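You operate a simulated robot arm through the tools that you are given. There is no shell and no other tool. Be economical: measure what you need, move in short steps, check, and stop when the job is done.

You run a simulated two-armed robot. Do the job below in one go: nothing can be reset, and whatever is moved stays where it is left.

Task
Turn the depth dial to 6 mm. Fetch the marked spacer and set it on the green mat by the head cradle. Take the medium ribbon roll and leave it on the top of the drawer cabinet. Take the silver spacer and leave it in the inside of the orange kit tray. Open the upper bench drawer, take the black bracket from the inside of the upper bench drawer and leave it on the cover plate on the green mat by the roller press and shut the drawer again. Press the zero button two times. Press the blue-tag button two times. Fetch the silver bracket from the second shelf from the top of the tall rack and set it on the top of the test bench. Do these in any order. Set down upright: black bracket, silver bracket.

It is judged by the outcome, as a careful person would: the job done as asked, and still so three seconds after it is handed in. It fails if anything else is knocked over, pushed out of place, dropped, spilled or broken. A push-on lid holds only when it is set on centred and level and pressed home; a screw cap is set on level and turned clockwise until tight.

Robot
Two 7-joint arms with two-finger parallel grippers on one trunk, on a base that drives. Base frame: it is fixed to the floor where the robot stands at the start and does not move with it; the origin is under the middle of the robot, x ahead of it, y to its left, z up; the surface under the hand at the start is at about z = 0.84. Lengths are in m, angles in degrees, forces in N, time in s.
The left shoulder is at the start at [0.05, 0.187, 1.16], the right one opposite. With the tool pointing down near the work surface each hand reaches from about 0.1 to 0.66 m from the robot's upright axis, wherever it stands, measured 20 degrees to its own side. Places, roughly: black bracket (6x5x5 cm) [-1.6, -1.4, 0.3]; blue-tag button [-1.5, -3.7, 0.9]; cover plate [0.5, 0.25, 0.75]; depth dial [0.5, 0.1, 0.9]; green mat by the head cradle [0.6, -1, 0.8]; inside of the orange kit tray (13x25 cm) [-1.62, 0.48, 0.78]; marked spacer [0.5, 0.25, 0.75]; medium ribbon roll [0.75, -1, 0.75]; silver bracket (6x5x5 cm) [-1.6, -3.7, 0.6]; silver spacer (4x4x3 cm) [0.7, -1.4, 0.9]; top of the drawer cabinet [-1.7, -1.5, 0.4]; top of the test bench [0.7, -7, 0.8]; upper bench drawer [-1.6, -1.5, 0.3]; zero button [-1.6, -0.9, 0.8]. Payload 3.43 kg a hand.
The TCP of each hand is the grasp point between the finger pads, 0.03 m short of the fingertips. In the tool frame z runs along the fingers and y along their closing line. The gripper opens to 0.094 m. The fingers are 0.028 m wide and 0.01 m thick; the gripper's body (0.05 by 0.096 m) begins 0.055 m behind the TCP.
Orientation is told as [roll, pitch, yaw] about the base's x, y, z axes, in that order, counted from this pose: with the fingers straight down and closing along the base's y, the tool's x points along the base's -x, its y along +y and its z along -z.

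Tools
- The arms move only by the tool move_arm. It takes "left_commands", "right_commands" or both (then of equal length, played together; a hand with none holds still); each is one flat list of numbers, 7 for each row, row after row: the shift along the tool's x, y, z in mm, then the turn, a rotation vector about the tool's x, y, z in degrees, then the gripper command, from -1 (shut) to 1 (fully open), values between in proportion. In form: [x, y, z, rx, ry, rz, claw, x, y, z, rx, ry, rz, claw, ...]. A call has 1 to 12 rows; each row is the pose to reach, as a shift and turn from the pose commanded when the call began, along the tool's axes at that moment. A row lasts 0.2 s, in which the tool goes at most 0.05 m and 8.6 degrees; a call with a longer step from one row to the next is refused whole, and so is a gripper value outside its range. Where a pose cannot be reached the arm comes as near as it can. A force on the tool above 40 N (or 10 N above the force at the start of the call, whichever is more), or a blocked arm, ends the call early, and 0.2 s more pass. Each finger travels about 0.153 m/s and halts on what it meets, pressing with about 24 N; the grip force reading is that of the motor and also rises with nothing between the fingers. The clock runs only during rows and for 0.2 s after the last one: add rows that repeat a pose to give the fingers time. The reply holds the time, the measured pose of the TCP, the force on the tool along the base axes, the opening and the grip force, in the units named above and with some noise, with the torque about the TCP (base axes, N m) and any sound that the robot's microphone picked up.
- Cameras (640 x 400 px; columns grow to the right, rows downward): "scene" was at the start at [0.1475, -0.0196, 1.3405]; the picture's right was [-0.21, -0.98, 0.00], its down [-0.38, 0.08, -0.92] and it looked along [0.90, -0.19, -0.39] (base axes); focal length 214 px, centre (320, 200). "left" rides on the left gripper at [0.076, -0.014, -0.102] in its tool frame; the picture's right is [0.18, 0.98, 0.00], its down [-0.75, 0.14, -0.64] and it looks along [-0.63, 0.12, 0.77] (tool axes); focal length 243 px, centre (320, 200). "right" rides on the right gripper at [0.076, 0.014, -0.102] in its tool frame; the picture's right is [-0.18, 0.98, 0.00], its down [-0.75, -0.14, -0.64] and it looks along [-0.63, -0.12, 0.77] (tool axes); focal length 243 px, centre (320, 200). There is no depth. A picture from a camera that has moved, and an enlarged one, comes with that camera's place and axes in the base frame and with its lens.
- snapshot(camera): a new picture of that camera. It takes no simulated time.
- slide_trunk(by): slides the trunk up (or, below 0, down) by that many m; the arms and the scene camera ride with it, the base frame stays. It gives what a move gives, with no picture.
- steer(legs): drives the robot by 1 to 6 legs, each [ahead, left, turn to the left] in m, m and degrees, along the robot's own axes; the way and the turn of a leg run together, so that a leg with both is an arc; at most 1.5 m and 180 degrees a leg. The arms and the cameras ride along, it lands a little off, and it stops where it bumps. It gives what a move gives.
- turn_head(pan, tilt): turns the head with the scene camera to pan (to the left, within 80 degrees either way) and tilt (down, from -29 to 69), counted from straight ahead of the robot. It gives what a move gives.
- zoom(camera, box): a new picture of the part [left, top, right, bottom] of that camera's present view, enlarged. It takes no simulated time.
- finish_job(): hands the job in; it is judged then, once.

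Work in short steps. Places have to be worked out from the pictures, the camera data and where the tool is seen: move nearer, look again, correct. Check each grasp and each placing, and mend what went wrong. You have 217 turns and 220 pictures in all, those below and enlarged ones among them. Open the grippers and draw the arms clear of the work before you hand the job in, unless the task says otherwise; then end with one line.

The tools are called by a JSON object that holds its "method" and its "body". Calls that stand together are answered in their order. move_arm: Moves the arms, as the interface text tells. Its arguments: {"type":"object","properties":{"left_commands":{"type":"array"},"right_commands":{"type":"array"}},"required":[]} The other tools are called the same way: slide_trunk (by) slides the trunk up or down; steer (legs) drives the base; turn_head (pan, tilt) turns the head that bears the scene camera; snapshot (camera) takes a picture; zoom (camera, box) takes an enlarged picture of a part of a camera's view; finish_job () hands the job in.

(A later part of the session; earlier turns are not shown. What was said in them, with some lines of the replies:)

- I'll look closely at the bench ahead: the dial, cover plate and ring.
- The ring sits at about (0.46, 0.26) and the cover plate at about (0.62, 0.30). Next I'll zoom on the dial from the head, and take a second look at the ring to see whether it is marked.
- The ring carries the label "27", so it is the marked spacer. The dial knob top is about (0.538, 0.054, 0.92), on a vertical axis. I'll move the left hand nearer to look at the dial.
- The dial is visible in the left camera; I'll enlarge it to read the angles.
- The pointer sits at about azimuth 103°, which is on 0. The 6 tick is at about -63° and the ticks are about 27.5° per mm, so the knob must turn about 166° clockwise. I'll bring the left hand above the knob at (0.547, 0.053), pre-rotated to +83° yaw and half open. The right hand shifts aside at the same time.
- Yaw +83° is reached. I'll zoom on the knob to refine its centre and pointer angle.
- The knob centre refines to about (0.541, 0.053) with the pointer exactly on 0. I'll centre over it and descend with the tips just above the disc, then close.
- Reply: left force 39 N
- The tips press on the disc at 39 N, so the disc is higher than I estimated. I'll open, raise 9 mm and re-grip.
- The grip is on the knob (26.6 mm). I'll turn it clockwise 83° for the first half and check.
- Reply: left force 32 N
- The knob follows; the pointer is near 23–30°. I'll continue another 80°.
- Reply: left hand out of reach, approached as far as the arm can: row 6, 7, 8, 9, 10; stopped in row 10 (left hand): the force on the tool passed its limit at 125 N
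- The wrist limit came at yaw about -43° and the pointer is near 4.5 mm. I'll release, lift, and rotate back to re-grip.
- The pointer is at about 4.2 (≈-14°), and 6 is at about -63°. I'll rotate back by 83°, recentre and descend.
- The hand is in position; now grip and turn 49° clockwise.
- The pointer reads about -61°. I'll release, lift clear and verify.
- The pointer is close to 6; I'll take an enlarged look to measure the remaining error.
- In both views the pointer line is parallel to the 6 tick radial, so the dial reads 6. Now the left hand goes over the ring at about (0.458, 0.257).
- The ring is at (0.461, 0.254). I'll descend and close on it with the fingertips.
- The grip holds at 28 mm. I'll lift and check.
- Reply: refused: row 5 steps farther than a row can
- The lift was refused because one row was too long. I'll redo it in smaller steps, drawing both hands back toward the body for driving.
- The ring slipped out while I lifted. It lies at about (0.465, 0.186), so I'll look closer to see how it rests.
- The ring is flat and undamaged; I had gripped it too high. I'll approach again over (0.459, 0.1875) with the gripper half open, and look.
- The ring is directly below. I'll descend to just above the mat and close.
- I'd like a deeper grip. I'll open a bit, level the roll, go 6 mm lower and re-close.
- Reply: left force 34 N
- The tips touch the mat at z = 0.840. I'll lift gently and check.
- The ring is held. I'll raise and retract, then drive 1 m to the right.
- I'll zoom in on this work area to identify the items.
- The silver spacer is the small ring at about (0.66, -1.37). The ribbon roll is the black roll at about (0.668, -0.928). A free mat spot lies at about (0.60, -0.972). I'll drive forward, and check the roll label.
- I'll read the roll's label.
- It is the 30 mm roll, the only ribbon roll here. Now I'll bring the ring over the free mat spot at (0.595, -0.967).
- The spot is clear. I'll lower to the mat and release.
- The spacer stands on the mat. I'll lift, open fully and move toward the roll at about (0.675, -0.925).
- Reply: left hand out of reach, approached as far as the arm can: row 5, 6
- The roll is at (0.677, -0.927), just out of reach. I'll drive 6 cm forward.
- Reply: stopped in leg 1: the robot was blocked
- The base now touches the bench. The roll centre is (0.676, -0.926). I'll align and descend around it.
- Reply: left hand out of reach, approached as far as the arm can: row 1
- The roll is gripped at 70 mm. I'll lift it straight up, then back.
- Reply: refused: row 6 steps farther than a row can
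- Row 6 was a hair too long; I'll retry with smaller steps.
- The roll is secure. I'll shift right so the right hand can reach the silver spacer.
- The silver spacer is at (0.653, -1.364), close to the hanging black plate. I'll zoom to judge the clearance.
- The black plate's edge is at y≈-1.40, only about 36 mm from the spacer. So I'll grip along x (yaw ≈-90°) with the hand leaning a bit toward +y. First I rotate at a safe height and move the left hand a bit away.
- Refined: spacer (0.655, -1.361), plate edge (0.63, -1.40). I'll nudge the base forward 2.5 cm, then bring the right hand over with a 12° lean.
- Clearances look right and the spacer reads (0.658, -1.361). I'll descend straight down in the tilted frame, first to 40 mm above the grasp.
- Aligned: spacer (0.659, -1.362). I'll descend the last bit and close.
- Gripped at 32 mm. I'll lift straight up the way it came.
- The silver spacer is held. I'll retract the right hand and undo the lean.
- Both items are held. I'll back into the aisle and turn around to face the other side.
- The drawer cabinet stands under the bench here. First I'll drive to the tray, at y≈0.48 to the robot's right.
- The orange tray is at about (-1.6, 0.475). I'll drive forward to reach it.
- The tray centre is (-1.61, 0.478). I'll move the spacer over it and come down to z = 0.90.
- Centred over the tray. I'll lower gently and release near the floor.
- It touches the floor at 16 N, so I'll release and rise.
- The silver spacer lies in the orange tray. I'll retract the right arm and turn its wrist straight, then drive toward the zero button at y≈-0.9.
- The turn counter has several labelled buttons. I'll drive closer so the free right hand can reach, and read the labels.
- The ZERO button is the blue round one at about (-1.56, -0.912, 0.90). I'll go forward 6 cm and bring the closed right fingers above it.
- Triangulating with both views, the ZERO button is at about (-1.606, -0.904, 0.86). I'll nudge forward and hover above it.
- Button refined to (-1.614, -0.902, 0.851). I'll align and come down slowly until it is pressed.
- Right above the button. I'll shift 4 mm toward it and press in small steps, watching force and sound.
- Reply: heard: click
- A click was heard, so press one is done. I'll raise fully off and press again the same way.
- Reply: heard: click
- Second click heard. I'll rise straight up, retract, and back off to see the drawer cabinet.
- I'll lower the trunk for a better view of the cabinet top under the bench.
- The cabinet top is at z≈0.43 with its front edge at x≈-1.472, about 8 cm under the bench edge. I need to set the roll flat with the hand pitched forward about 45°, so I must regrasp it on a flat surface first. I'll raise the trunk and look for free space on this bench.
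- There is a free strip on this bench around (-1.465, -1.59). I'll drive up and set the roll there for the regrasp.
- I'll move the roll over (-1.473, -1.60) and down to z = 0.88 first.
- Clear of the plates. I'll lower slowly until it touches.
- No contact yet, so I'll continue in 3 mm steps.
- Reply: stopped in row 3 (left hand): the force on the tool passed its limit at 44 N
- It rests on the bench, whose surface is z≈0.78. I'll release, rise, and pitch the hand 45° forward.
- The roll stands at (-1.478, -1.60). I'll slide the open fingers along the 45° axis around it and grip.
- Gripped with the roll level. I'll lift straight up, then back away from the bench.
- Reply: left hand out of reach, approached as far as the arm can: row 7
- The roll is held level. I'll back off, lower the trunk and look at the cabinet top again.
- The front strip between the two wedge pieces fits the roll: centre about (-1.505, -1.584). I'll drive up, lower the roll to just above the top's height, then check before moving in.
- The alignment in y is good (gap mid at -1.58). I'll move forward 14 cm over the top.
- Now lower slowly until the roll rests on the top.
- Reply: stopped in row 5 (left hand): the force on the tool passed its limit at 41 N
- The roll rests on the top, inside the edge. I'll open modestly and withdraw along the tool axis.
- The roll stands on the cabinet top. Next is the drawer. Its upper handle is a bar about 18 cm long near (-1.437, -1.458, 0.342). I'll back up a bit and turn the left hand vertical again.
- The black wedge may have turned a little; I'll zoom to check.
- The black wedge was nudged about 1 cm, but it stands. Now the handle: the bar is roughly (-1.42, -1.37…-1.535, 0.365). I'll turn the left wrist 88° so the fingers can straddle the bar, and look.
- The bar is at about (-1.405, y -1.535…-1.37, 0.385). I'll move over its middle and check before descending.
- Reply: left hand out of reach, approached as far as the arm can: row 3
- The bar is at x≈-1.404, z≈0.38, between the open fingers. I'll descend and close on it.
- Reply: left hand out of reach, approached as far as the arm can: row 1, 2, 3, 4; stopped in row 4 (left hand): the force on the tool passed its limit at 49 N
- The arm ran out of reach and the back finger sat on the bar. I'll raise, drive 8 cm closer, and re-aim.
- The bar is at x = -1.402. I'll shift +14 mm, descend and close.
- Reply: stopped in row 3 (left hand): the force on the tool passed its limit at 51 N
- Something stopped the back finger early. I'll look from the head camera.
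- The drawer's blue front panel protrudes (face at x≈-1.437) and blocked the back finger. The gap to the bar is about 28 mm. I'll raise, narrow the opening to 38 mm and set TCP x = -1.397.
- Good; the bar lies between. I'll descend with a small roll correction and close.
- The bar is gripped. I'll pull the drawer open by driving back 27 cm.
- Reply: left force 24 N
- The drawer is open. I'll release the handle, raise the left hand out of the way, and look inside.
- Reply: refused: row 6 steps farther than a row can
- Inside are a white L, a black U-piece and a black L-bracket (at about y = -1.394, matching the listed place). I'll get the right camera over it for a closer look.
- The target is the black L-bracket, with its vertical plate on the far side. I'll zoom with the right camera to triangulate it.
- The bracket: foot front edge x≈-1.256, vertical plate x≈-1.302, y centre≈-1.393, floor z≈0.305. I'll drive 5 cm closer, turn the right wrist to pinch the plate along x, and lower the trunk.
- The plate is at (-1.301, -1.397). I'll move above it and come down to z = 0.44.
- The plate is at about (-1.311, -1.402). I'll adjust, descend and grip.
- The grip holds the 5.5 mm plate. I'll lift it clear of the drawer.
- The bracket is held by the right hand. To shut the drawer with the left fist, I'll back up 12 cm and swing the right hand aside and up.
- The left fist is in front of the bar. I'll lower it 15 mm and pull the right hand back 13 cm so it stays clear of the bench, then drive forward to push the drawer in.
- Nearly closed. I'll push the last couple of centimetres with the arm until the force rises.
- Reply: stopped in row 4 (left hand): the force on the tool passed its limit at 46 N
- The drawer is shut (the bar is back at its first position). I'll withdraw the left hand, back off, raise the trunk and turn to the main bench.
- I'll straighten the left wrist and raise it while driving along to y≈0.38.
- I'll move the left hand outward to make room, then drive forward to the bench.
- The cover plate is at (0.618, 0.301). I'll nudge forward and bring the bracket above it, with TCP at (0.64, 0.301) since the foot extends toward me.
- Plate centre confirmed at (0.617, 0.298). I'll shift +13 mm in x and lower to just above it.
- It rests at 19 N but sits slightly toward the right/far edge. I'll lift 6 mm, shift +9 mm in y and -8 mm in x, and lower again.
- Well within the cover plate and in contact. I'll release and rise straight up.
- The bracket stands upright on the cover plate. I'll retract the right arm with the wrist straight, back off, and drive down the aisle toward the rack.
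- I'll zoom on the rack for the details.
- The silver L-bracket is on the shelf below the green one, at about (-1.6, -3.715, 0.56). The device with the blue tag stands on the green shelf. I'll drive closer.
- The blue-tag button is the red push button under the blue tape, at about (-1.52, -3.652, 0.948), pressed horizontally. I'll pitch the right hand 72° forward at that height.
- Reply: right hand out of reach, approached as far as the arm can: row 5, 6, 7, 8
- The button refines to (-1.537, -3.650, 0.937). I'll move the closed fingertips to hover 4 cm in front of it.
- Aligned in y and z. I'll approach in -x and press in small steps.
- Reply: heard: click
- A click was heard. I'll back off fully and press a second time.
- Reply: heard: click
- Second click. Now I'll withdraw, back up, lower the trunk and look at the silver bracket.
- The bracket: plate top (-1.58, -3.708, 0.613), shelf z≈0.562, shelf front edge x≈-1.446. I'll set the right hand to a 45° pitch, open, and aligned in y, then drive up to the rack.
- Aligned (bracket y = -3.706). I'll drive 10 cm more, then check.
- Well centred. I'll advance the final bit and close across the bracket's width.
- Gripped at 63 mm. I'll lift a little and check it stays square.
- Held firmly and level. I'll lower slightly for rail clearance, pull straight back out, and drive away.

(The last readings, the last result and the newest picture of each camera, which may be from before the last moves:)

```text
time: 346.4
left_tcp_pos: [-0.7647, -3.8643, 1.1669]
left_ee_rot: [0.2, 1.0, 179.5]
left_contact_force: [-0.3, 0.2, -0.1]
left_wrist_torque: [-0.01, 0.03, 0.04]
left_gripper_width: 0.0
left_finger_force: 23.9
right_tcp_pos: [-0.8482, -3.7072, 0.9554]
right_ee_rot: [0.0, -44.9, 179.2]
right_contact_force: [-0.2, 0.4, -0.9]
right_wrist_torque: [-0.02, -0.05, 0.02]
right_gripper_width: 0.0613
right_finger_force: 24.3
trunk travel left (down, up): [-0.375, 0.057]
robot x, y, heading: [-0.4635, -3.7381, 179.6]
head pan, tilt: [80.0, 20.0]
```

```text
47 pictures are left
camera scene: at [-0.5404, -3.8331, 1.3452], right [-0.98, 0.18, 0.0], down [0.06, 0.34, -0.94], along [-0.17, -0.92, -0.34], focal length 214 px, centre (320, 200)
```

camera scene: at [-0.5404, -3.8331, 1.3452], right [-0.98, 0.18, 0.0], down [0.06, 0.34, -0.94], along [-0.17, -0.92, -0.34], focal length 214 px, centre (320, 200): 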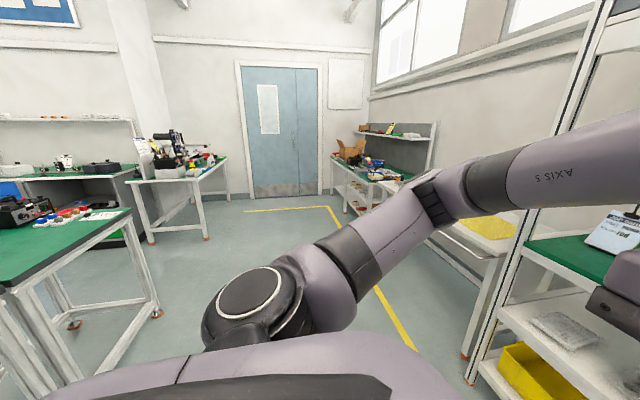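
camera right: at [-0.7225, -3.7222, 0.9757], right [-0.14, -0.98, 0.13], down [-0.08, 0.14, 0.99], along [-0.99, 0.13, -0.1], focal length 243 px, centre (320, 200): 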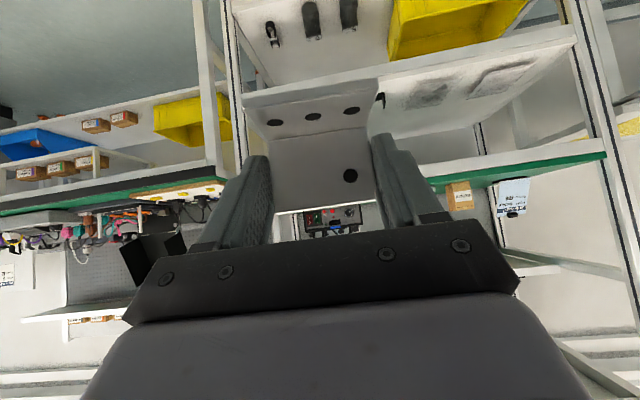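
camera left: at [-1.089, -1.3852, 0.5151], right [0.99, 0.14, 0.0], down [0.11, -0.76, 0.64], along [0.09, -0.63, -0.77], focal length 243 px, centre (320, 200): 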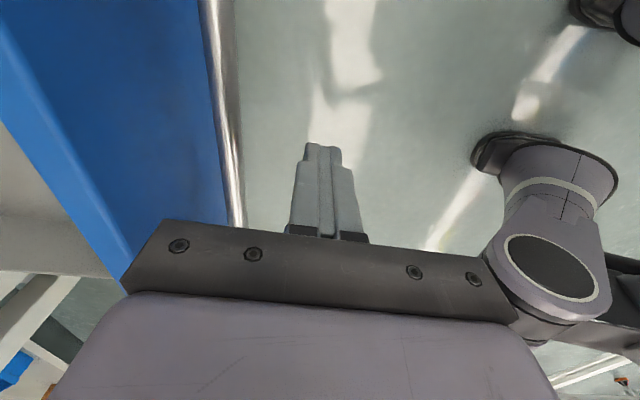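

The test bench is the table ahead-left near (0.7, -7). I'll turn to face +x and drive along the aisle to y≈-6.7.

{"method": "steer", "body": {"legs": [[0, 0, 90], [0, 0, 90], [0, -1.45, 0], [0, -1.4, 0]]}}

{"method": "turn_head", "body": {"pan": -15, "tilt": 25}}

{"method": "snapshot", "body": {"camera": "scene"}}

```text
time: 379.2
left_tcp_pos: [-0.1713, -6.4891, 1.1662]
left_ee_rot: [0.1, 0.9, -0.2]
left_contact_force: [0.2, 0.2, 0.1]
left_wrist_torque: [0.01, 0.02, -0.01]
left_gripper_width: 0.0
left_finger_force: 24.3
right_tcp_pos: [-0.0861, -6.6464, 0.9551]
right_ee_rot: [0.0, -44.9, -0.4]
right_contact_force: [-0.3, 0.6, -1.9]
right_wrist_torque: [-0.01, -0.02, 0.02]
right_gripper_width: 0.0612
right_finger_force: 23.9
trunk travel left (down, up): [-0.375, 0.057]
robot x, y, heading: [-0.4722, -6.6172, 0.0]
head pan, tilt: [80.0, 20.0]
```

```text
time: 380.9
left_tcp_pos: [-0.1719, -6.4883, 1.1672]
left_ee_rot: [0.1, 1.0, -0.1]
left_contact_force: [-0.6, -0.5, 0.4]
left_wrist_torque: [0.01, -0.02, 0.0]
left_gripper_width: 0.0005
left_finger_force: 23.8
right_tcp_pos: [-0.0857, -6.6451, 0.9546]
right_ee_rot: [0.2, -44.9, -0.4]
right_contact_force: [0.1, -0.2, 0.0]
right_wrist_torque: [0.02, 0.05, 0.03]
right_gripper_width: 0.0612
right_finger_force: 24.2
trunk travel left (down, up): [-0.375, 0.057]
robot x, y, heading: [-0.4735, -6.6142, -0.1]
head pan, tilt: [-15.0, 25.0]
```

```text
46 pictures are left
camera scene: at [-0.3254, -6.6379, 1.3371], right [-0.26, -0.97, 0.0], down [-0.41, 0.11, -0.91], along [0.88, -0.24, -0.42], focal length 214 px, centre (320, 200)
```

scene: 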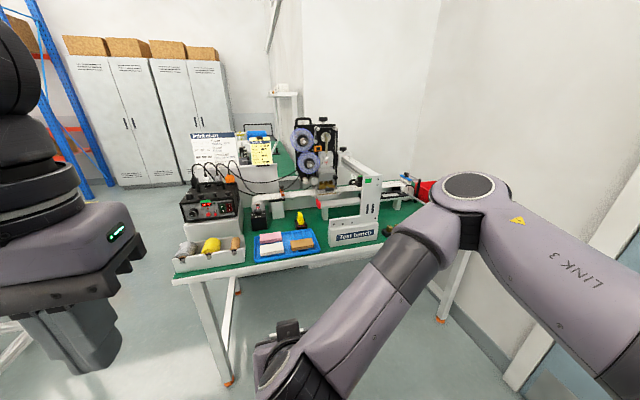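

{"method": "zoom", "body": {"camera": "scene", "box": [160, 160, 440, 300]}}

```text
2.29 times, centred on (300, 230) of scene
camera zoom: at [-0.3254, -6.6379, 1.3371], right [-0.26, -0.97, 0.0], down [-0.41, 0.11, -0.91], along [0.88, -0.24, -0.42], focal length 490 px, centre (366, 131)
```

zoom: 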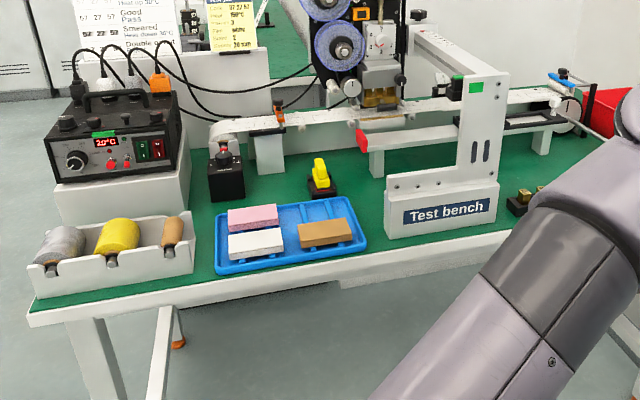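

Free space may be more on the bench's right part. I'll drive 0.45 m further right and look.

{"method": "steer", "body": {"legs": [[0, -0.42, 0]]}}

{"method": "turn_head", "body": {"pan": 0, "tilt": 32}}

{"method": "snapshot", "body": {"camera": "scene"}}

```text
time: 385.2
left_tcp_pos: [-0.1738, -6.9164, 1.1668]
left_ee_rot: [0.2, 0.9, -0.2]
left_contact_force: [0.3, -0.4, -0.1]
left_wrist_torque: [0.03, 0.05, -0.01]
left_gripper_width: 0.0
left_finger_force: 24.3
right_tcp_pos: [-0.0892, -7.0738, 0.9549]
right_ee_rot: [0.1, -44.9, -0.7]
right_contact_force: [1.1, 0.5, -1.3]
right_wrist_torque: [0.0, 0.01, 0.01]
right_gripper_width: 0.0612
right_finger_force: 24.4
trunk travel left (down, up): [-0.375, 0.057]
robot x, y, heading: [-0.4732, -7.0387, -0.6]
head pan, tilt: [-15.0, 25.0]
```

```text
time: 385.9
left_tcp_pos: [-0.1728, -6.9166, 1.1663]
left_ee_rot: [0.1, 1.0, -0.2]
left_contact_force: [-0.5, 0.3, -0.4]
left_wrist_torque: [-0.01, 0.0, 0.05]
left_gripper_width: 0.0
left_finger_force: 24.1
right_tcp_pos: [-0.0882, -7.0739, 0.956]
right_ee_rot: [0.0, -44.9, -0.6]
right_contact_force: [-0.9, 0.7, -1.3]
right_wrist_torque: [0.0, 0.03, 0.01]
right_gripper_width: 0.0614
right_finger_force: 24.0
trunk travel left (down, up): [-0.375, 0.057]
robot x, y, heading: [-0.4705, -7.0415, -0.1]
head pan, tilt: [0.0, 32.0]
```

```text
44 pictures are left
camera scene: at [-0.3263, -7.0417, 1.326], right [-0.01, -1.0, 0.0], down [-0.53, 0.0, -0.85], along [0.85, 0.0, -0.53], focal length 214 px, centre (320, 200)
```

scene: 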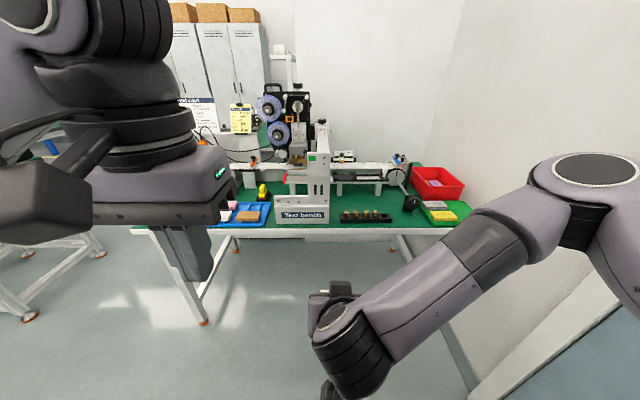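

{"method": "zoom", "body": {"camera": "scene", "box": [220, 150, 480, 250]}}

```text
2.46 times, centred on (350, 200) of scene
camera zoom: at [-0.3263, -7.0417, 1.326], right [-0.01, -1.0, 0.0], down [-0.53, 0.0, -0.85], along [0.85, 0.0, -0.53], focal length 528 px, centre (246, 200)
```

zoom: 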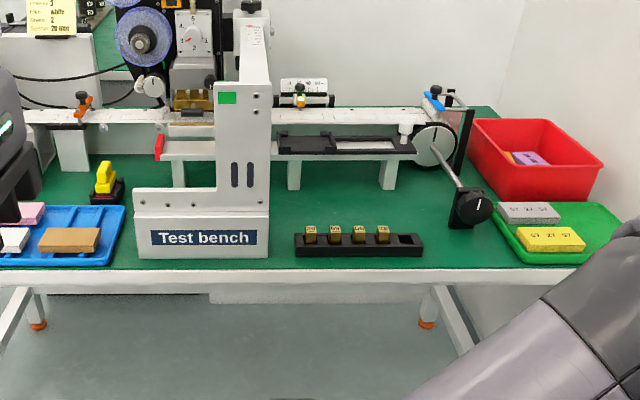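

The best clear spot is right of the black strip of cubes and left of the green tray (about y = -7.375, x ≈ 0.36). I'll first swing the right hand 25 cm outward, then drive forward and look.

{"method": "move_arm", "body": {"right_commands": [0, -45, 0, 0, 0, 0, -1, 0, -90, 0, 0, 0, 0, -1, 0, -135, 0, 0, 0, 0, -1, 0, -180, 0, 0, 0, 0, -1, 0, -225, 0, 0, 0, 0, -1, 0, -265, 0, 0, 0, 0, -1]}}

{"method": "steer", "body": {"legs": [[0.28, 0, 0]]}}

{"method": "turn_head", "body": {"pan": -20, "tilt": 40}}

{"method": "snapshot", "body": {"camera": "scene"}}

{"method": "snapshot", "body": {"camera": "right"}}

```text
time: 387.4
left_tcp_pos: [-0.1737, -6.9163, 1.1678]
left_ee_rot: [0.1, 0.9, -0.2]
left_contact_force: [-0.4, -0.1, 0.3]
left_wrist_torque: [0.0, -0.04, 0.04]
left_gripper_width: 0.0
left_finger_force: 24.4
right_tcp_pos: [-0.0865, -7.3348, 0.9553]
right_ee_rot: [0.2, -44.9, -0.5]
right_contact_force: [0.4, -0.2, -0.9]
right_wrist_torque: [-0.01, -0.01, -0.04]
right_gripper_width: 0.061
right_finger_force: 23.8
right hand out of reach, approached as far as the arm can: row 4, 5, 6
trunk travel left (down, up): [-0.375, 0.057]
robot x, y, heading: [-0.4711, -7.0363, -0.1]
head pan, tilt: [0.0, 32.0]
```

```text
time: 389.3
left_tcp_pos: [0.1088, -6.9224, 1.1663]
left_ee_rot: [0.1, 1.0, -0.8]
left_contact_force: [0.3, -0.6, 0.0]
left_wrist_torque: [0.03, -0.01, 0.01]
left_gripper_width: 0.0002
left_finger_force: 23.8
right_tcp_pos: [0.1903, -7.3417, 0.9535]
right_ee_rot: [0.1, -44.9, -1.3]
right_contact_force: [0.5, -0.6, -1.9]
right_wrist_torque: [-0.02, 0.03, -0.02]
right_gripper_width: 0.0609
right_finger_force: 23.9
trunk travel left (down, up): [-0.375, 0.057]
robot x, y, heading: [-0.1958, -7.0438, -0.8]
head pan, tilt: [0.0, 32.0]
```

```text
time: 390.1
left_tcp_pos: [0.1068, -6.9233, 1.1668]
left_ee_rot: [0.1, 0.9, -1.0]
left_contact_force: [-0.5, 0.4, -0.4]
left_wrist_torque: [-0.01, 0.01, -0.01]
left_gripper_width: 0.0002
left_finger_force: 23.9
right_tcp_pos: [0.1894, -7.3408, 0.9533]
right_ee_rot: [0.0, -45.0, -1.3]
right_contact_force: [0.1, 0.4, -1.8]
right_wrist_torque: [0.01, 0.01, 0.03]
right_gripper_width: 0.0609
right_finger_force: 24.2
trunk travel left (down, up): [-0.375, 0.057]
robot x, y, heading: [-0.1956, -7.0435, -0.8]
head pan, tilt: [-20.0, 40.0]
```

```text
42 pictures are left
camera scene: at [-0.058, -7.0752, 1.3138], right [-0.36, -0.93, 0.0], down [-0.6, 0.23, -0.77], along [0.72, -0.27, -0.64], focal length 214 px, centre (320, 200)
```

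scene: 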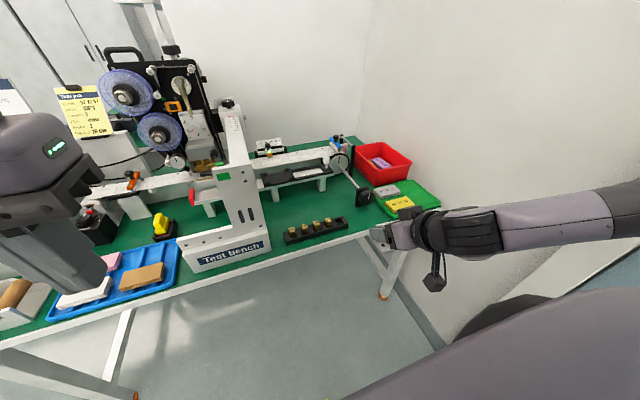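

```text
41 pictures are left
camera right: at [0.063, -7.3232, 0.9744], right [0.15, 0.98, 0.13], down [0.08, -0.14, 0.99], along [0.99, -0.14, -0.1], focal length 243 px, centre (320, 200)
```

right: 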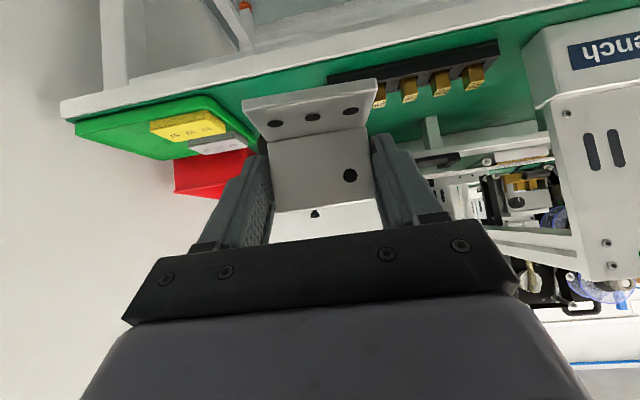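

{"method": "zoom", "body": {"camera": "scene", "box": [270, 160, 450, 270]}}

{"method": "zoom", "body": {"camera": "right", "box": [50, 20, 530, 220]}}

```text
3.56 times, centred on (360, 215) of scene
camera zoom: at [-0.058, -7.0752, 1.3138], right [-0.36, -0.93, 0.0], down [-0.6, 0.23, -0.77], along [0.72, -0.27, -0.64], focal length 763 px, centre (178, 147)
```

zoom: 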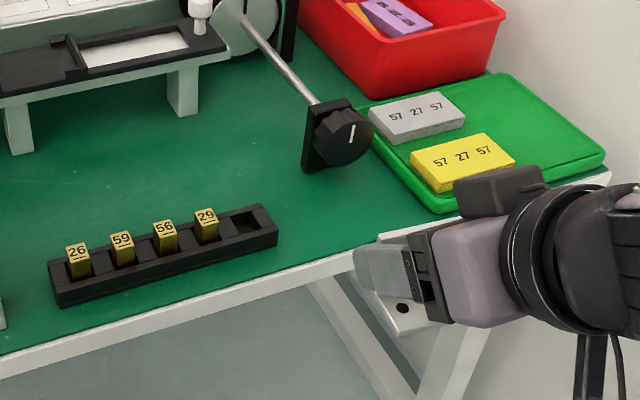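

```text
1.33 times, centred on (290, 120) of right
camera zoom: at [0.063, -7.3232, 0.9744], right [0.15, 0.98, 0.13], down [0.08, -0.14, 0.99], along [0.99, -0.14, -0.1], focal length 324 px, centre (360, 307)
```

zoom: 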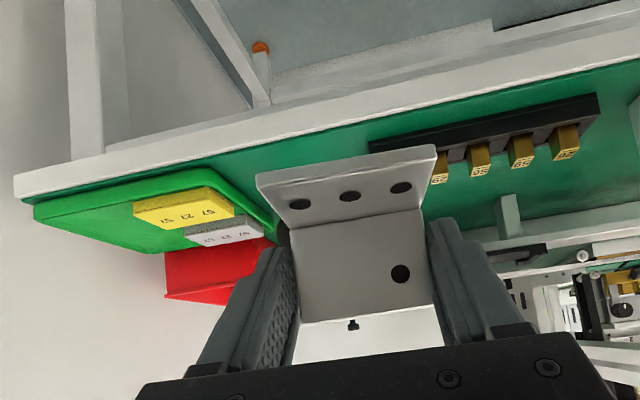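

The bench surface is z≈0.78 and there is a 16 cm gap between the strip end (y -7.338) and the green tray (y -7.498). The side reach is limited, so I'll turn the base 30° right to put the spot straight ahead.

{"method": "steer", "body": {"legs": [[0, 0, -30]]}}

{"method": "turn_head", "body": {"pan": 0, "tilt": 42}}

{"method": "snapshot", "body": {"camera": "scene"}}

```text
time: 392.1
left_tcp_pos: [0.1247, -7.0969, 1.1672]
left_ee_rot: [0.1, 0.8, -32.3]
left_contact_force: [0.4, 0.7, -1.1]
left_wrist_torque: [0.0, -0.04, 0.0]
left_gripper_width: 0.0
left_finger_force: 23.8
right_tcp_pos: [-0.022, -7.4967, 0.9538]
right_ee_rot: [0.1, -45.0, -32.7]
right_contact_force: [-0.5, -0.6, -1.5]
right_wrist_torque: [-0.02, 0.01, -0.02]
right_gripper_width: 0.061
right_finger_force: 24.0
trunk travel left (down, up): [-0.375, 0.057]
robot x, y, heading: [-0.1938, -7.0467, -32.2]
head pan, tilt: [-20.0, 40.0]
```

```text
time: 392.9
left_tcp_pos: [0.1256, -7.0971, 1.1669]
left_ee_rot: [0.1, 0.9, -32.3]
left_contact_force: [0.1, 0.9, -0.3]
left_wrist_torque: [0.0, 0.0, 0.0]
left_gripper_width: 0.0002
left_finger_force: 23.9
right_tcp_pos: [-0.022, -7.4973, 0.953]
right_ee_rot: [0.0, -44.9, -32.6]
right_contact_force: [0.5, -0.1, -1.2]
right_wrist_torque: [-0.01, 0.02, -0.02]
right_gripper_width: 0.0608
right_finger_force: 24.4
trunk travel left (down, up): [-0.375, 0.057]
robot x, y, heading: [-0.1956, -7.0405, -32.1]
head pan, tilt: [0.0, 42.0]
```

```text
38 pictures are left
camera scene: at [-0.0759, -7.1199, 1.3108], right [-0.54, -0.84, 0.0], down [-0.57, 0.36, -0.74], along [0.63, -0.4, -0.67], focal length 214 px, centre (320, 200)
```

scene: 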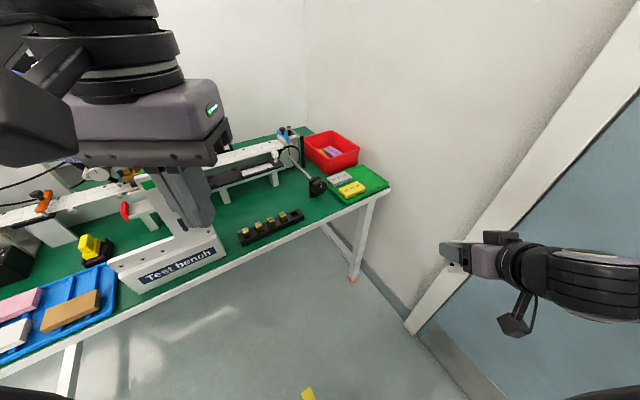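

The spot is straight ahead at 0.70 m. I'll bring the right hand to the centre line while moving the left hand further out, then drive forward 18 cm.

{"method": "move_arm", "body": {"left_commands": [10, 25, -5, 0, 0, 0, -1, 20, 50, -10, 0, 0, 0, -1, 30, 80, -15, 0, 0, 0, -1, 40, 110, -20, 0, 0, 0, -1, 40, 130, -20, 0, 0, 0, -1, 40, 150, -20, 0, 0, 0, -1, 40, 150, -20, 0, 0, 0, -1], "right_commands": [0, 35, 0, 0, 0, 0, -1, 0, 75, 0, 0, 0, 0, -1, 0, 115, 0, 0, 0, 0, -1, 0, 160, 0, 0, 0, 0, -1, 0, 205, 0, 0, 0, 0, -1, 0, 250, 0, 0, 0, 0, -1, 0, 288, 0, 0, 0, 0, -1]}}

{"method": "steer", "body": {"legs": [[0.18, 0, 0]]}}

{"method": "snapshot", "body": {"camera": "scene"}}

{"method": "snapshot", "body": {"camera": "right"}}

```text
time: 394.5
left_tcp_pos: [0.1745, -6.9477, 1.1868]
left_ee_rot: [0.0, 1.0, -32.3]
left_contact_force: [-0.1, -0.3, -0.1]
left_wrist_torque: [-0.01, 0.01, -0.02]
left_gripper_width: 0.0
left_finger_force: 23.9
right_tcp_pos: [0.1316, -7.2547, 0.9515]
right_ee_rot: [0.0, -44.9, -32.6]
right_contact_force: [-0.9, 0.2, -1.1]
right_wrist_torque: [-0.01, -0.01, -0.03]
right_gripper_width: 0.0606
right_finger_force: 23.5
right hand out of reach, approached as far as the arm can: row 1
trunk travel left (down, up): [-0.375, 0.057]
robot x, y, heading: [-0.1964, -7.0464, -32.5]
head pan, tilt: [0.0, 42.0]
```

```text
time: 396.0
left_tcp_pos: [0.3329, -7.0493, 1.1878]
left_ee_rot: [0.1, 1.0, -32.2]
left_contact_force: [0.0, 0.7, 0.2]
left_wrist_torque: [0.01, 0.04, 0.0]
left_gripper_width: 0.0
left_finger_force: 23.8
right_tcp_pos: [0.2909, -7.3548, 0.9517]
right_ee_rot: [0.0, -45.0, -32.7]
right_contact_force: [0.2, -0.5, -0.5]
right_wrist_torque: [0.0, 0.05, 0.0]
right_gripper_width: 0.0595
right_finger_force: 24.2
trunk travel left (down, up): [-0.375, 0.057]
robot x, y, heading: [-0.0374, -7.1408, -32.5]
head pan, tilt: [0.0, 42.0]
```

```text
37 pictures are left
camera scene: at [0.0834, -7.2203, 1.3107], right [-0.53, -0.85, 0.0], down [-0.57, 0.36, -0.74], along [0.63, -0.4, -0.67], focal length 214 px, centre (320, 200)
```

scene: 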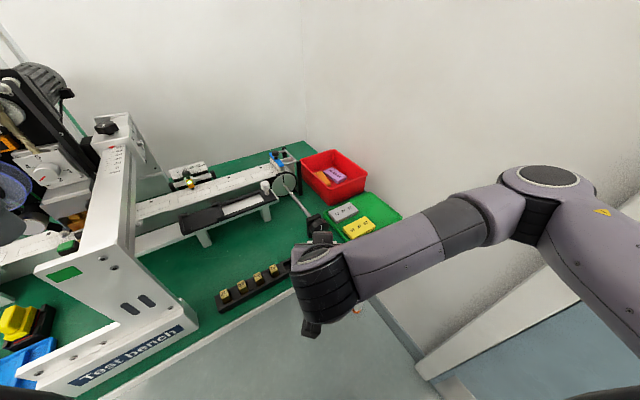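

```text
36 pictures are left
camera right: at [0.1915, -7.274, 0.9723], right [0.64, 0.76, 0.13], down [-0.01, -0.16, 0.99], along [0.77, -0.63, -0.1], focal length 243 px, centre (320, 200)
```

right: 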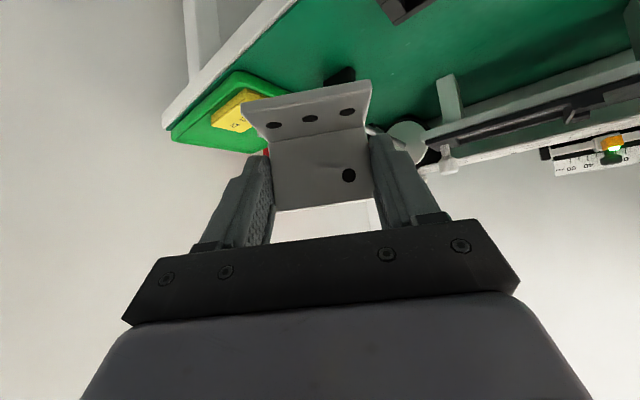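

{"method": "zoom", "body": {"camera": "scene", "box": [200, 180, 420, 330]}}

```text
2.67 times, centred on (310, 255) of scene
camera zoom: at [0.0834, -7.2203, 1.3107], right [-0.53, -0.85, 0.0], down [-0.57, 0.36, -0.74], along [0.63, -0.4, -0.67], focal length 572 px, centre (347, 53)
```

zoom: 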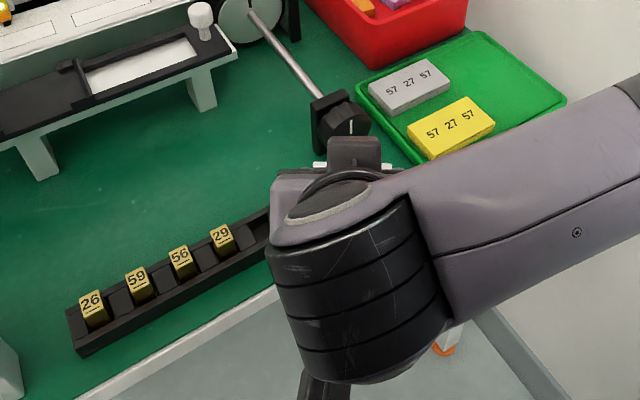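

I'll aim for TCP (0.393, -7.397), clear of the strip, the edge and the crank. First a hover at z = 0.86.

{"method": "move_arm", "body": {"right_commands": [-3, 5, 35, 0, 0, 0, -1, -6, 10, 70, 0, 0, 0, -1, -9, 15, 105, 0, 0, 0, -1, -12, 19, 142, 0, 0, 0, -1]}}

{"method": "snapshot", "body": {"camera": "right"}}

{"method": "zoom", "body": {"camera": "scene", "box": [220, 140, 420, 290]}}

```text
time: 397.0
left_tcp_pos: [0.3324, -7.048, 1.1882]
left_ee_rot: [0.1, 0.9, -32.2]
left_contact_force: [0.4, -0.1, 0.4]
left_wrist_torque: [-0.01, 0.0, 0.03]
left_gripper_width: 0.0001
left_finger_force: 24.1
right_tcp_pos: [0.3963, -7.3948, 0.8602]
right_ee_rot: [0.0, -44.6, -32.6]
right_contact_force: [-4.6, 3.4, -2.8]
right_wrist_torque: [0.11, 0.15, 0.03]
right_gripper_width: 0.0595
right_finger_force: 23.6
trunk travel left (down, up): [-0.375, 0.057]
robot x, y, heading: [-0.0408, -7.1425, -32.3]
head pan, tilt: [0.0, 42.0]
```

```text
34 pictures are left
camera right: at [0.2965, -7.3151, 0.8812], right [0.64, 0.76, 0.13], down [-0.01, -0.17, 0.99], along [0.77, -0.63, -0.1], focal length 243 px, centre (320, 200)
```

right: 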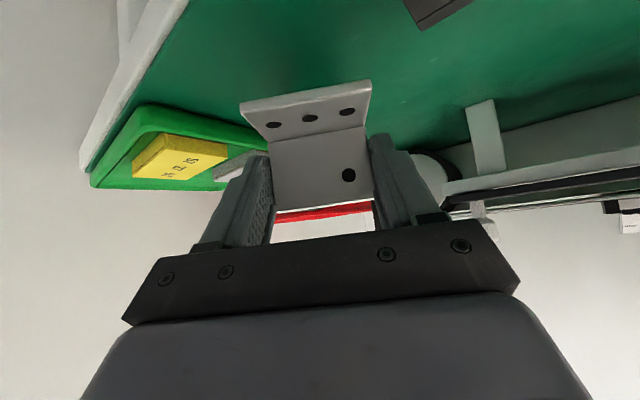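

```text
2.67 times, centred on (320, 215) of scene
camera zoom: at [0.0821, -7.2195, 1.3109], right [-0.53, -0.85, 0.0], down [-0.57, 0.36, -0.74], along [0.63, -0.4, -0.67], focal length 572 px, centre (320, 160)
```

zoom: 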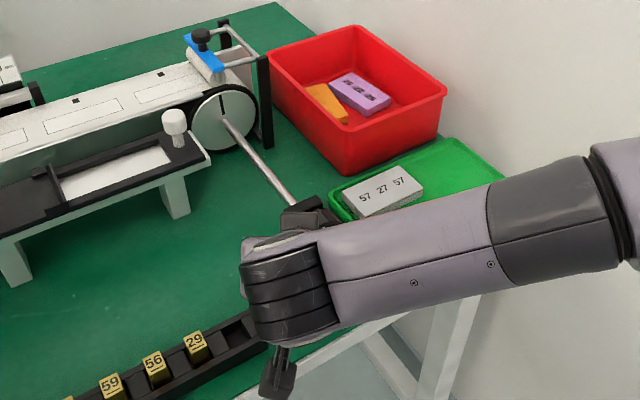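

The hand touched something ahead at 6 N: the crank knob hangs there at z ≈ 0.80–0.87. I'll back off at once and turn the hand to face straight along x, so the bracket can be set in front of the crank.

{"method": "move_arm", "body": {"right_commands": [18, 0, -18, 0, 0, 0, -1, 45, 0, -45, 0, 0, 0, -1, 65, 0, -80, 0, 0, 0, -1, 60, 0, -95, -5.6, 0, -5.6, -1, 60, 0, -95, -11.2, 0, -11.2, -1, 60, 0, -95, -16.8, 0, -16.8, -1, 60, 0, -95, -22.8, 0, -22.8, -1]}}

{"method": "snapshot", "body": {"camera": "right"}}

{"method": "zoom", "body": {"camera": "scene", "box": [220, 140, 420, 290]}}

```text
time: 398.6
left_tcp_pos: [0.3309, -7.0482, 1.1878]
left_ee_rot: [0.3, 0.9, -32.2]
left_contact_force: [0.7, -0.4, 0.8]
left_wrist_torque: [0.02, 0.01, -0.02]
left_gripper_width: 0.0
left_finger_force: 24.0
right_tcp_pos: [0.2992, -7.3395, 0.8839]
right_ee_rot: [0.1, -45.1, -0.1]
right_contact_force: [-0.7, 0.1, -0.3]
right_wrist_torque: [0.0, -0.01, 0.0]
right_gripper_width: 0.0596
right_finger_force: 24.0
trunk travel left (down, up): [-0.375, 0.057]
robot x, y, heading: [-0.0379, -7.1413, -32.2]
head pan, tilt: [0.0, 42.0]
```

```text
32 pictures are left
camera right: at [0.1726, -7.3234, 0.9053], right [0.13, 0.98, 0.13], down [0.08, -0.14, 0.99], along [0.99, -0.12, -0.1], focal length 243 px, centre (320, 200)
```

right: 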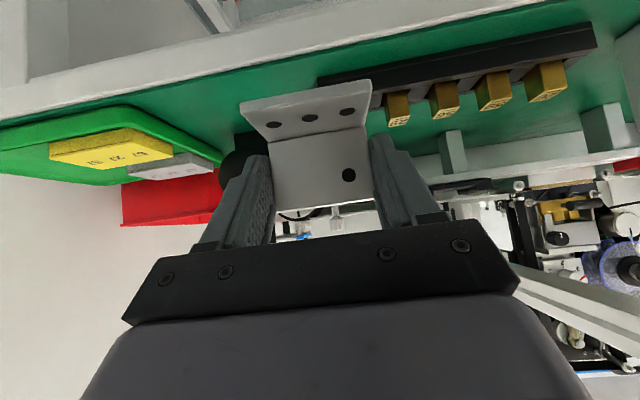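

```text
2.67 times, centred on (320, 215) of scene
camera zoom: at [0.0827, -7.2202, 1.3108], right [-0.53, -0.85, 0.0], down [-0.57, 0.36, -0.74], along [0.63, -0.4, -0.67], focal length 572 px, centre (320, 160)
```

zoom: 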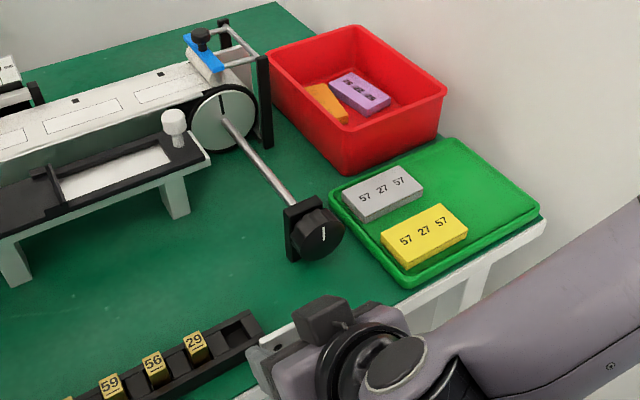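

The knob front is at about x = 0.41, y = -7.43, so with TCP x = 0.368, y = -7.408 the bracket fits in front of it. I'll move sideways first, then forward at hover height.

{"method": "move_arm", "body": {"right_commands": [0, -35, 0, 0, 0, 0, -1, 0, -69, 0, 0, 0, 0, -1, -24, -69, 24, 0, 0, 0, -1, -48, -69, 48, 0, 0, 0, -1]}}

{"method": "snapshot", "body": {"camera": "right"}}

{"method": "zoom", "body": {"camera": "scene", "box": [240, 180, 400, 300]}}

```text
time: 399.6
left_tcp_pos: [0.333, -7.0493, 1.1876]
left_ee_rot: [0.1, 1.0, -32.3]
left_contact_force: [0.7, -0.5, -0.4]
left_wrist_torque: [0.0, 0.01, 0.01]
left_gripper_width: 0.0
left_finger_force: 24.1
right_tcp_pos: [0.3683, -7.4081, 0.8844]
right_ee_rot: [0.0, -44.9, -0.4]
right_contact_force: [0.4, 0.3, -0.8]
right_wrist_torque: [-0.01, 0.03, 0.0]
right_gripper_width: 0.0594
right_finger_force: 23.9
trunk travel left (down, up): [-0.375, 0.057]
robot x, y, heading: [-0.0415, -7.1434, -32.3]
head pan, tilt: [0.0, 42.0]
```

```text
30 pictures are left
camera right: at [0.2416, -7.3931, 0.9051], right [0.14, 0.98, 0.13], down [0.08, -0.14, 0.99], along [0.99, -0.12, -0.1], focal length 243 px, centre (320, 200)
```

right: 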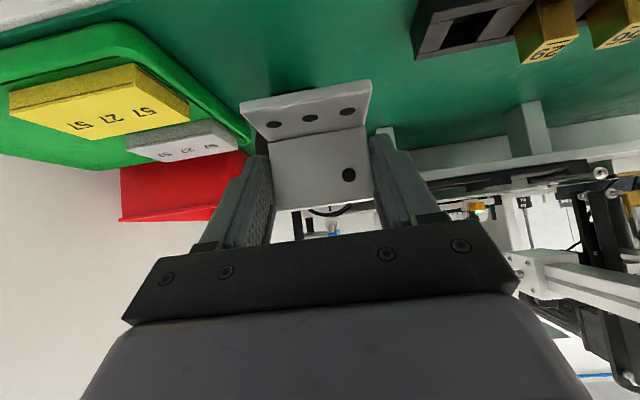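

```text
3.33 times, centred on (320, 240) of scene
camera zoom: at [0.0831, -7.2199, 1.3108], right [-0.53, -0.85, 0.0], down [-0.57, 0.36, -0.74], along [0.63, -0.4, -0.67], focal length 715 px, centre (320, 67)
```

zoom: 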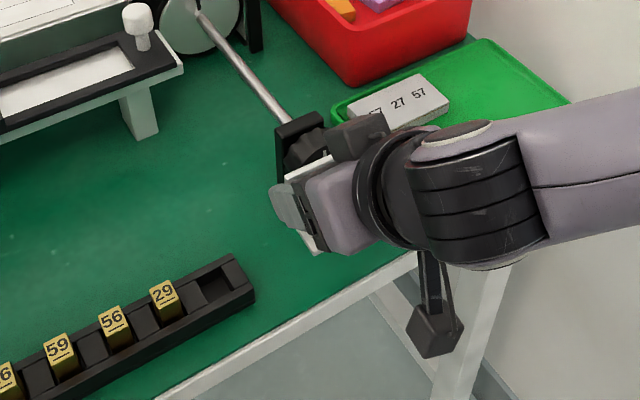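

Clear of the crank with no force. I'll lower vertically in steps until it touches.

{"method": "move_arm", "body": {"right_commands": [20, 0, 20, 0, 0, 0, -1, 36, 0, 36, 0, 0, 0, -1, 41, 0, 41, 0, 0, 0, -1, 44, 0, 44, 0, 0, 0, -1, 46.5, 0, 46.5, 0, 0, 0, -1, 49, 0, 49, 0, 0, 0, -1]}}

{"method": "snapshot", "body": {"camera": "right"}}

```text
time: 401.0
left_tcp_pos: [0.3306, -7.0472, 1.1893]
left_ee_rot: [0.2, 0.9, -32.1]
left_contact_force: [0.1, 0.8, 0.1]
left_wrist_torque: [-0.01, 0.0, -0.02]
left_gripper_width: 0.0
left_finger_force: 23.8
right_tcp_pos: [0.3691, -7.4078, 0.8194]
right_ee_rot: [0.0, -45.6, -0.3]
right_contact_force: [-2.7, -0.1, 18.1]
right_wrist_torque: [0.0, -0.29, -0.07]
right_gripper_width: 0.0596
right_finger_force: 23.5
trunk travel left (down, up): [-0.375, 0.057]
robot x, y, heading: [-0.0354, -7.1422, -32.4]
head pan, tilt: [0.0, 42.0]
```

```text
28 pictures are left
camera right: at [0.2408, -7.3918, 0.8388], right [0.13, 0.98, 0.13], down [0.07, -0.14, 0.99], along [0.99, -0.12, -0.09], focal length 243 px, centre (320, 200)
```

right: 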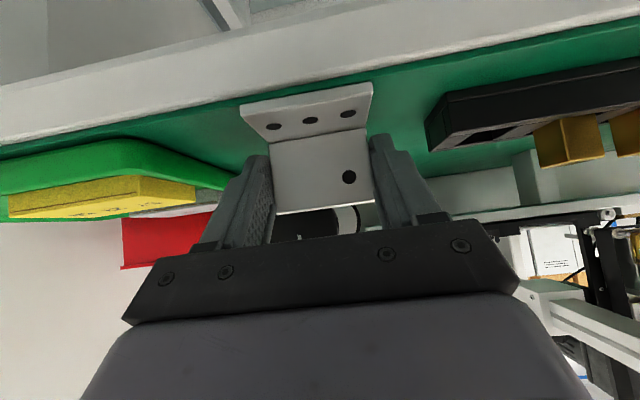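

It touches at 18 N and stands just inside the edge, clear of the knob. I'll release slightly and retreat along the tool axis.

{"method": "move_arm", "body": {"right_commands": [-2, 0, -2, 0, 0, 0, -1, -2, 0, -2, 0, 0, 0, 0.35, -2, 0, -2, 0, 0, 0, 0.42, -2, 0, -2, 0, 0, 0, 0.42, -2, 0, -25, 0, 0, 0, 0.42, -2, 0, -60, 0, 0, 0, 0.42, -2, 0, -100, 0, 0, 0, 0.42]}}

{"method": "snapshot", "body": {"camera": "right"}}

{"method": "zoom", "body": {"camera": "scene", "box": [240, 180, 400, 300]}}

```text
time: 402.6
left_tcp_pos: [0.3326, -7.0479, 1.1865]
left_ee_rot: [0.2, 0.9, -32.2]
left_contact_force: [0.0, -0.1, -0.1]
left_wrist_torque: [-0.04, -0.01, 0.02]
left_gripper_width: 0.0001
left_finger_force: 23.8
right_tcp_pos: [0.2992, -7.408, 0.8882]
right_ee_rot: [0.1, -45.0, -0.4]
right_contact_force: [-0.6, -0.6, 1.0]
right_wrist_torque: [0.0, 0.0, 0.01]
right_gripper_width: 0.0668
right_finger_force: 0.1
trunk travel left (down, up): [-0.375, 0.057]
robot x, y, heading: [-0.039, -7.1441, -32.3]
head pan, tilt: [0.0, 42.0]
```

```text
27 pictures are left
camera right: at [0.1724, -7.3924, 0.9097], right [0.14, 0.98, 0.13], down [0.08, -0.14, 0.99], along [0.99, -0.12, -0.1], focal length 243 px, centre (320, 200)
```

right: 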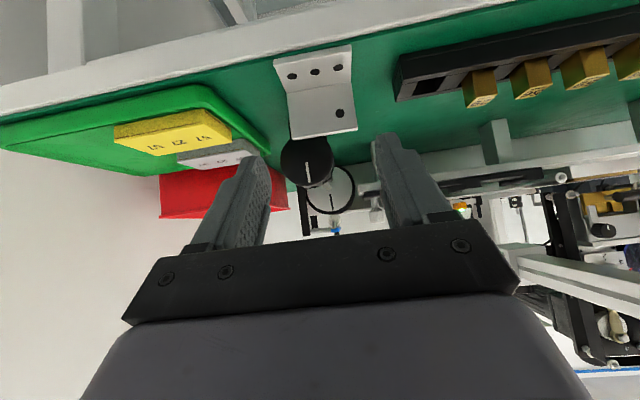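

```text
3.33 times, centred on (320, 240) of scene
camera zoom: at [0.0824, -7.2199, 1.3108], right [-0.53, -0.85, 0.0], down [-0.57, 0.36, -0.74], along [0.63, -0.4, -0.67], focal length 715 px, centre (320, 67)
```

zoom: 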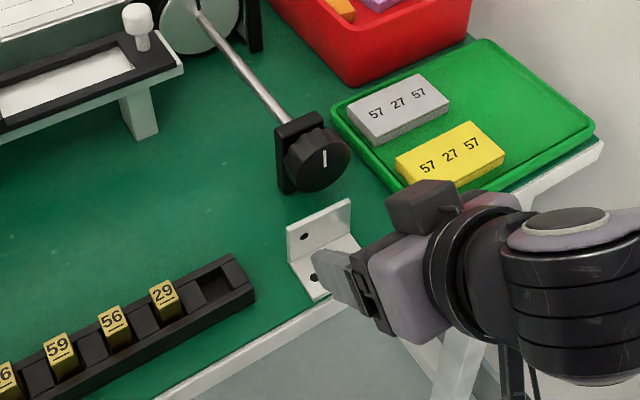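

The silver bracket stands upright on the bench. I'll draw back, drive clear of the bench and open both grippers.

{"method": "move_arm", "body": {"right_commands": [0, 0, -30, 0, 0, 0, 0.5, 0, 0, -60, 0, 0, 0, 0.8, 0, 0, -60, 0, 0, 0, 1], "left_commands": [0, 0, 0, 0, 0, 0, -0.5, 0, 0, 0, 0, 0, 0, 0.2, 0, 0, 0, 0, 0, 0, 1]}}

{"method": "steer", "body": {"legs": [[-0.35, 0, 0]]}}

{"method": "zoom", "body": {"camera": "scene", "box": [220, 120, 420, 260]}}

```text
time: 403.4
left_tcp_pos: [0.3326, -7.0484, 1.1869]
left_ee_rot: [0.2, 0.9, -32.2]
left_contact_force: [-0.3, -1.1, 0.3]
left_wrist_torque: [-0.01, 0.04, 0.01]
left_gripper_width: 0.0938
left_finger_force: 0.0
right_tcp_pos: [0.2566, -7.4065, 0.93]
right_ee_rot: [0.1, -45.1, -0.3]
right_contact_force: [-0.1, 0.0, 0.2]
right_wrist_torque: [0.02, 0.02, -0.02]
right_gripper_width: 0.0939
right_finger_force: 0.0
trunk travel left (down, up): [-0.375, 0.057]
robot x, y, heading: [-0.0369, -7.1432, -32.6]
head pan, tilt: [0.0, 42.0]
```

```text
time: 405.7
left_tcp_pos: [0.0357, -6.8608, 1.1872]
left_ee_rot: [0.1, 0.9, -32.4]
left_contact_force: [-0.3, 0.4, 0.6]
left_wrist_torque: [0.01, -0.03, 0.01]
left_gripper_width: 0.0938
left_finger_force: 0.1
right_tcp_pos: [-0.0407, -7.2177, 0.9317]
right_ee_rot: [0.2, -45.1, -0.5]
right_contact_force: [-0.9, -0.4, -0.2]
right_wrist_torque: [-0.01, -0.02, 0.02]
right_gripper_width: 0.0939
right_finger_force: 0.0
trunk travel left (down, up): [-0.375, 0.057]
robot x, y, heading: [-0.333, -6.9595, -32.2]
head pan, tilt: [0.0, 42.0]
```

```text
2.86 times, centred on (320, 190) of scene
camera zoom: at [-0.2143, -7.0322, 1.3109], right [-0.54, -0.84, 0.0], down [-0.56, 0.36, -0.74], along [0.63, -0.4, -0.67], focal length 613 px, centre (320, 229)
```

zoom: 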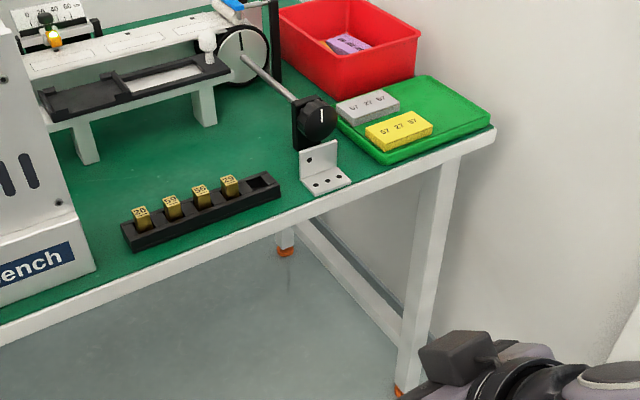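

Everything asked for is in place and both arms are clear. Handing the job in.

{"method": "finish_job", "body": {}}

```text
The job is handed in.
```

All the asked tasks were done and the job is handed in; the one flaw is that the black wedge on the drawer cabinet got nudged about 1 cm and turned slightly while I set down the ribbon roll, and I left it standing there.
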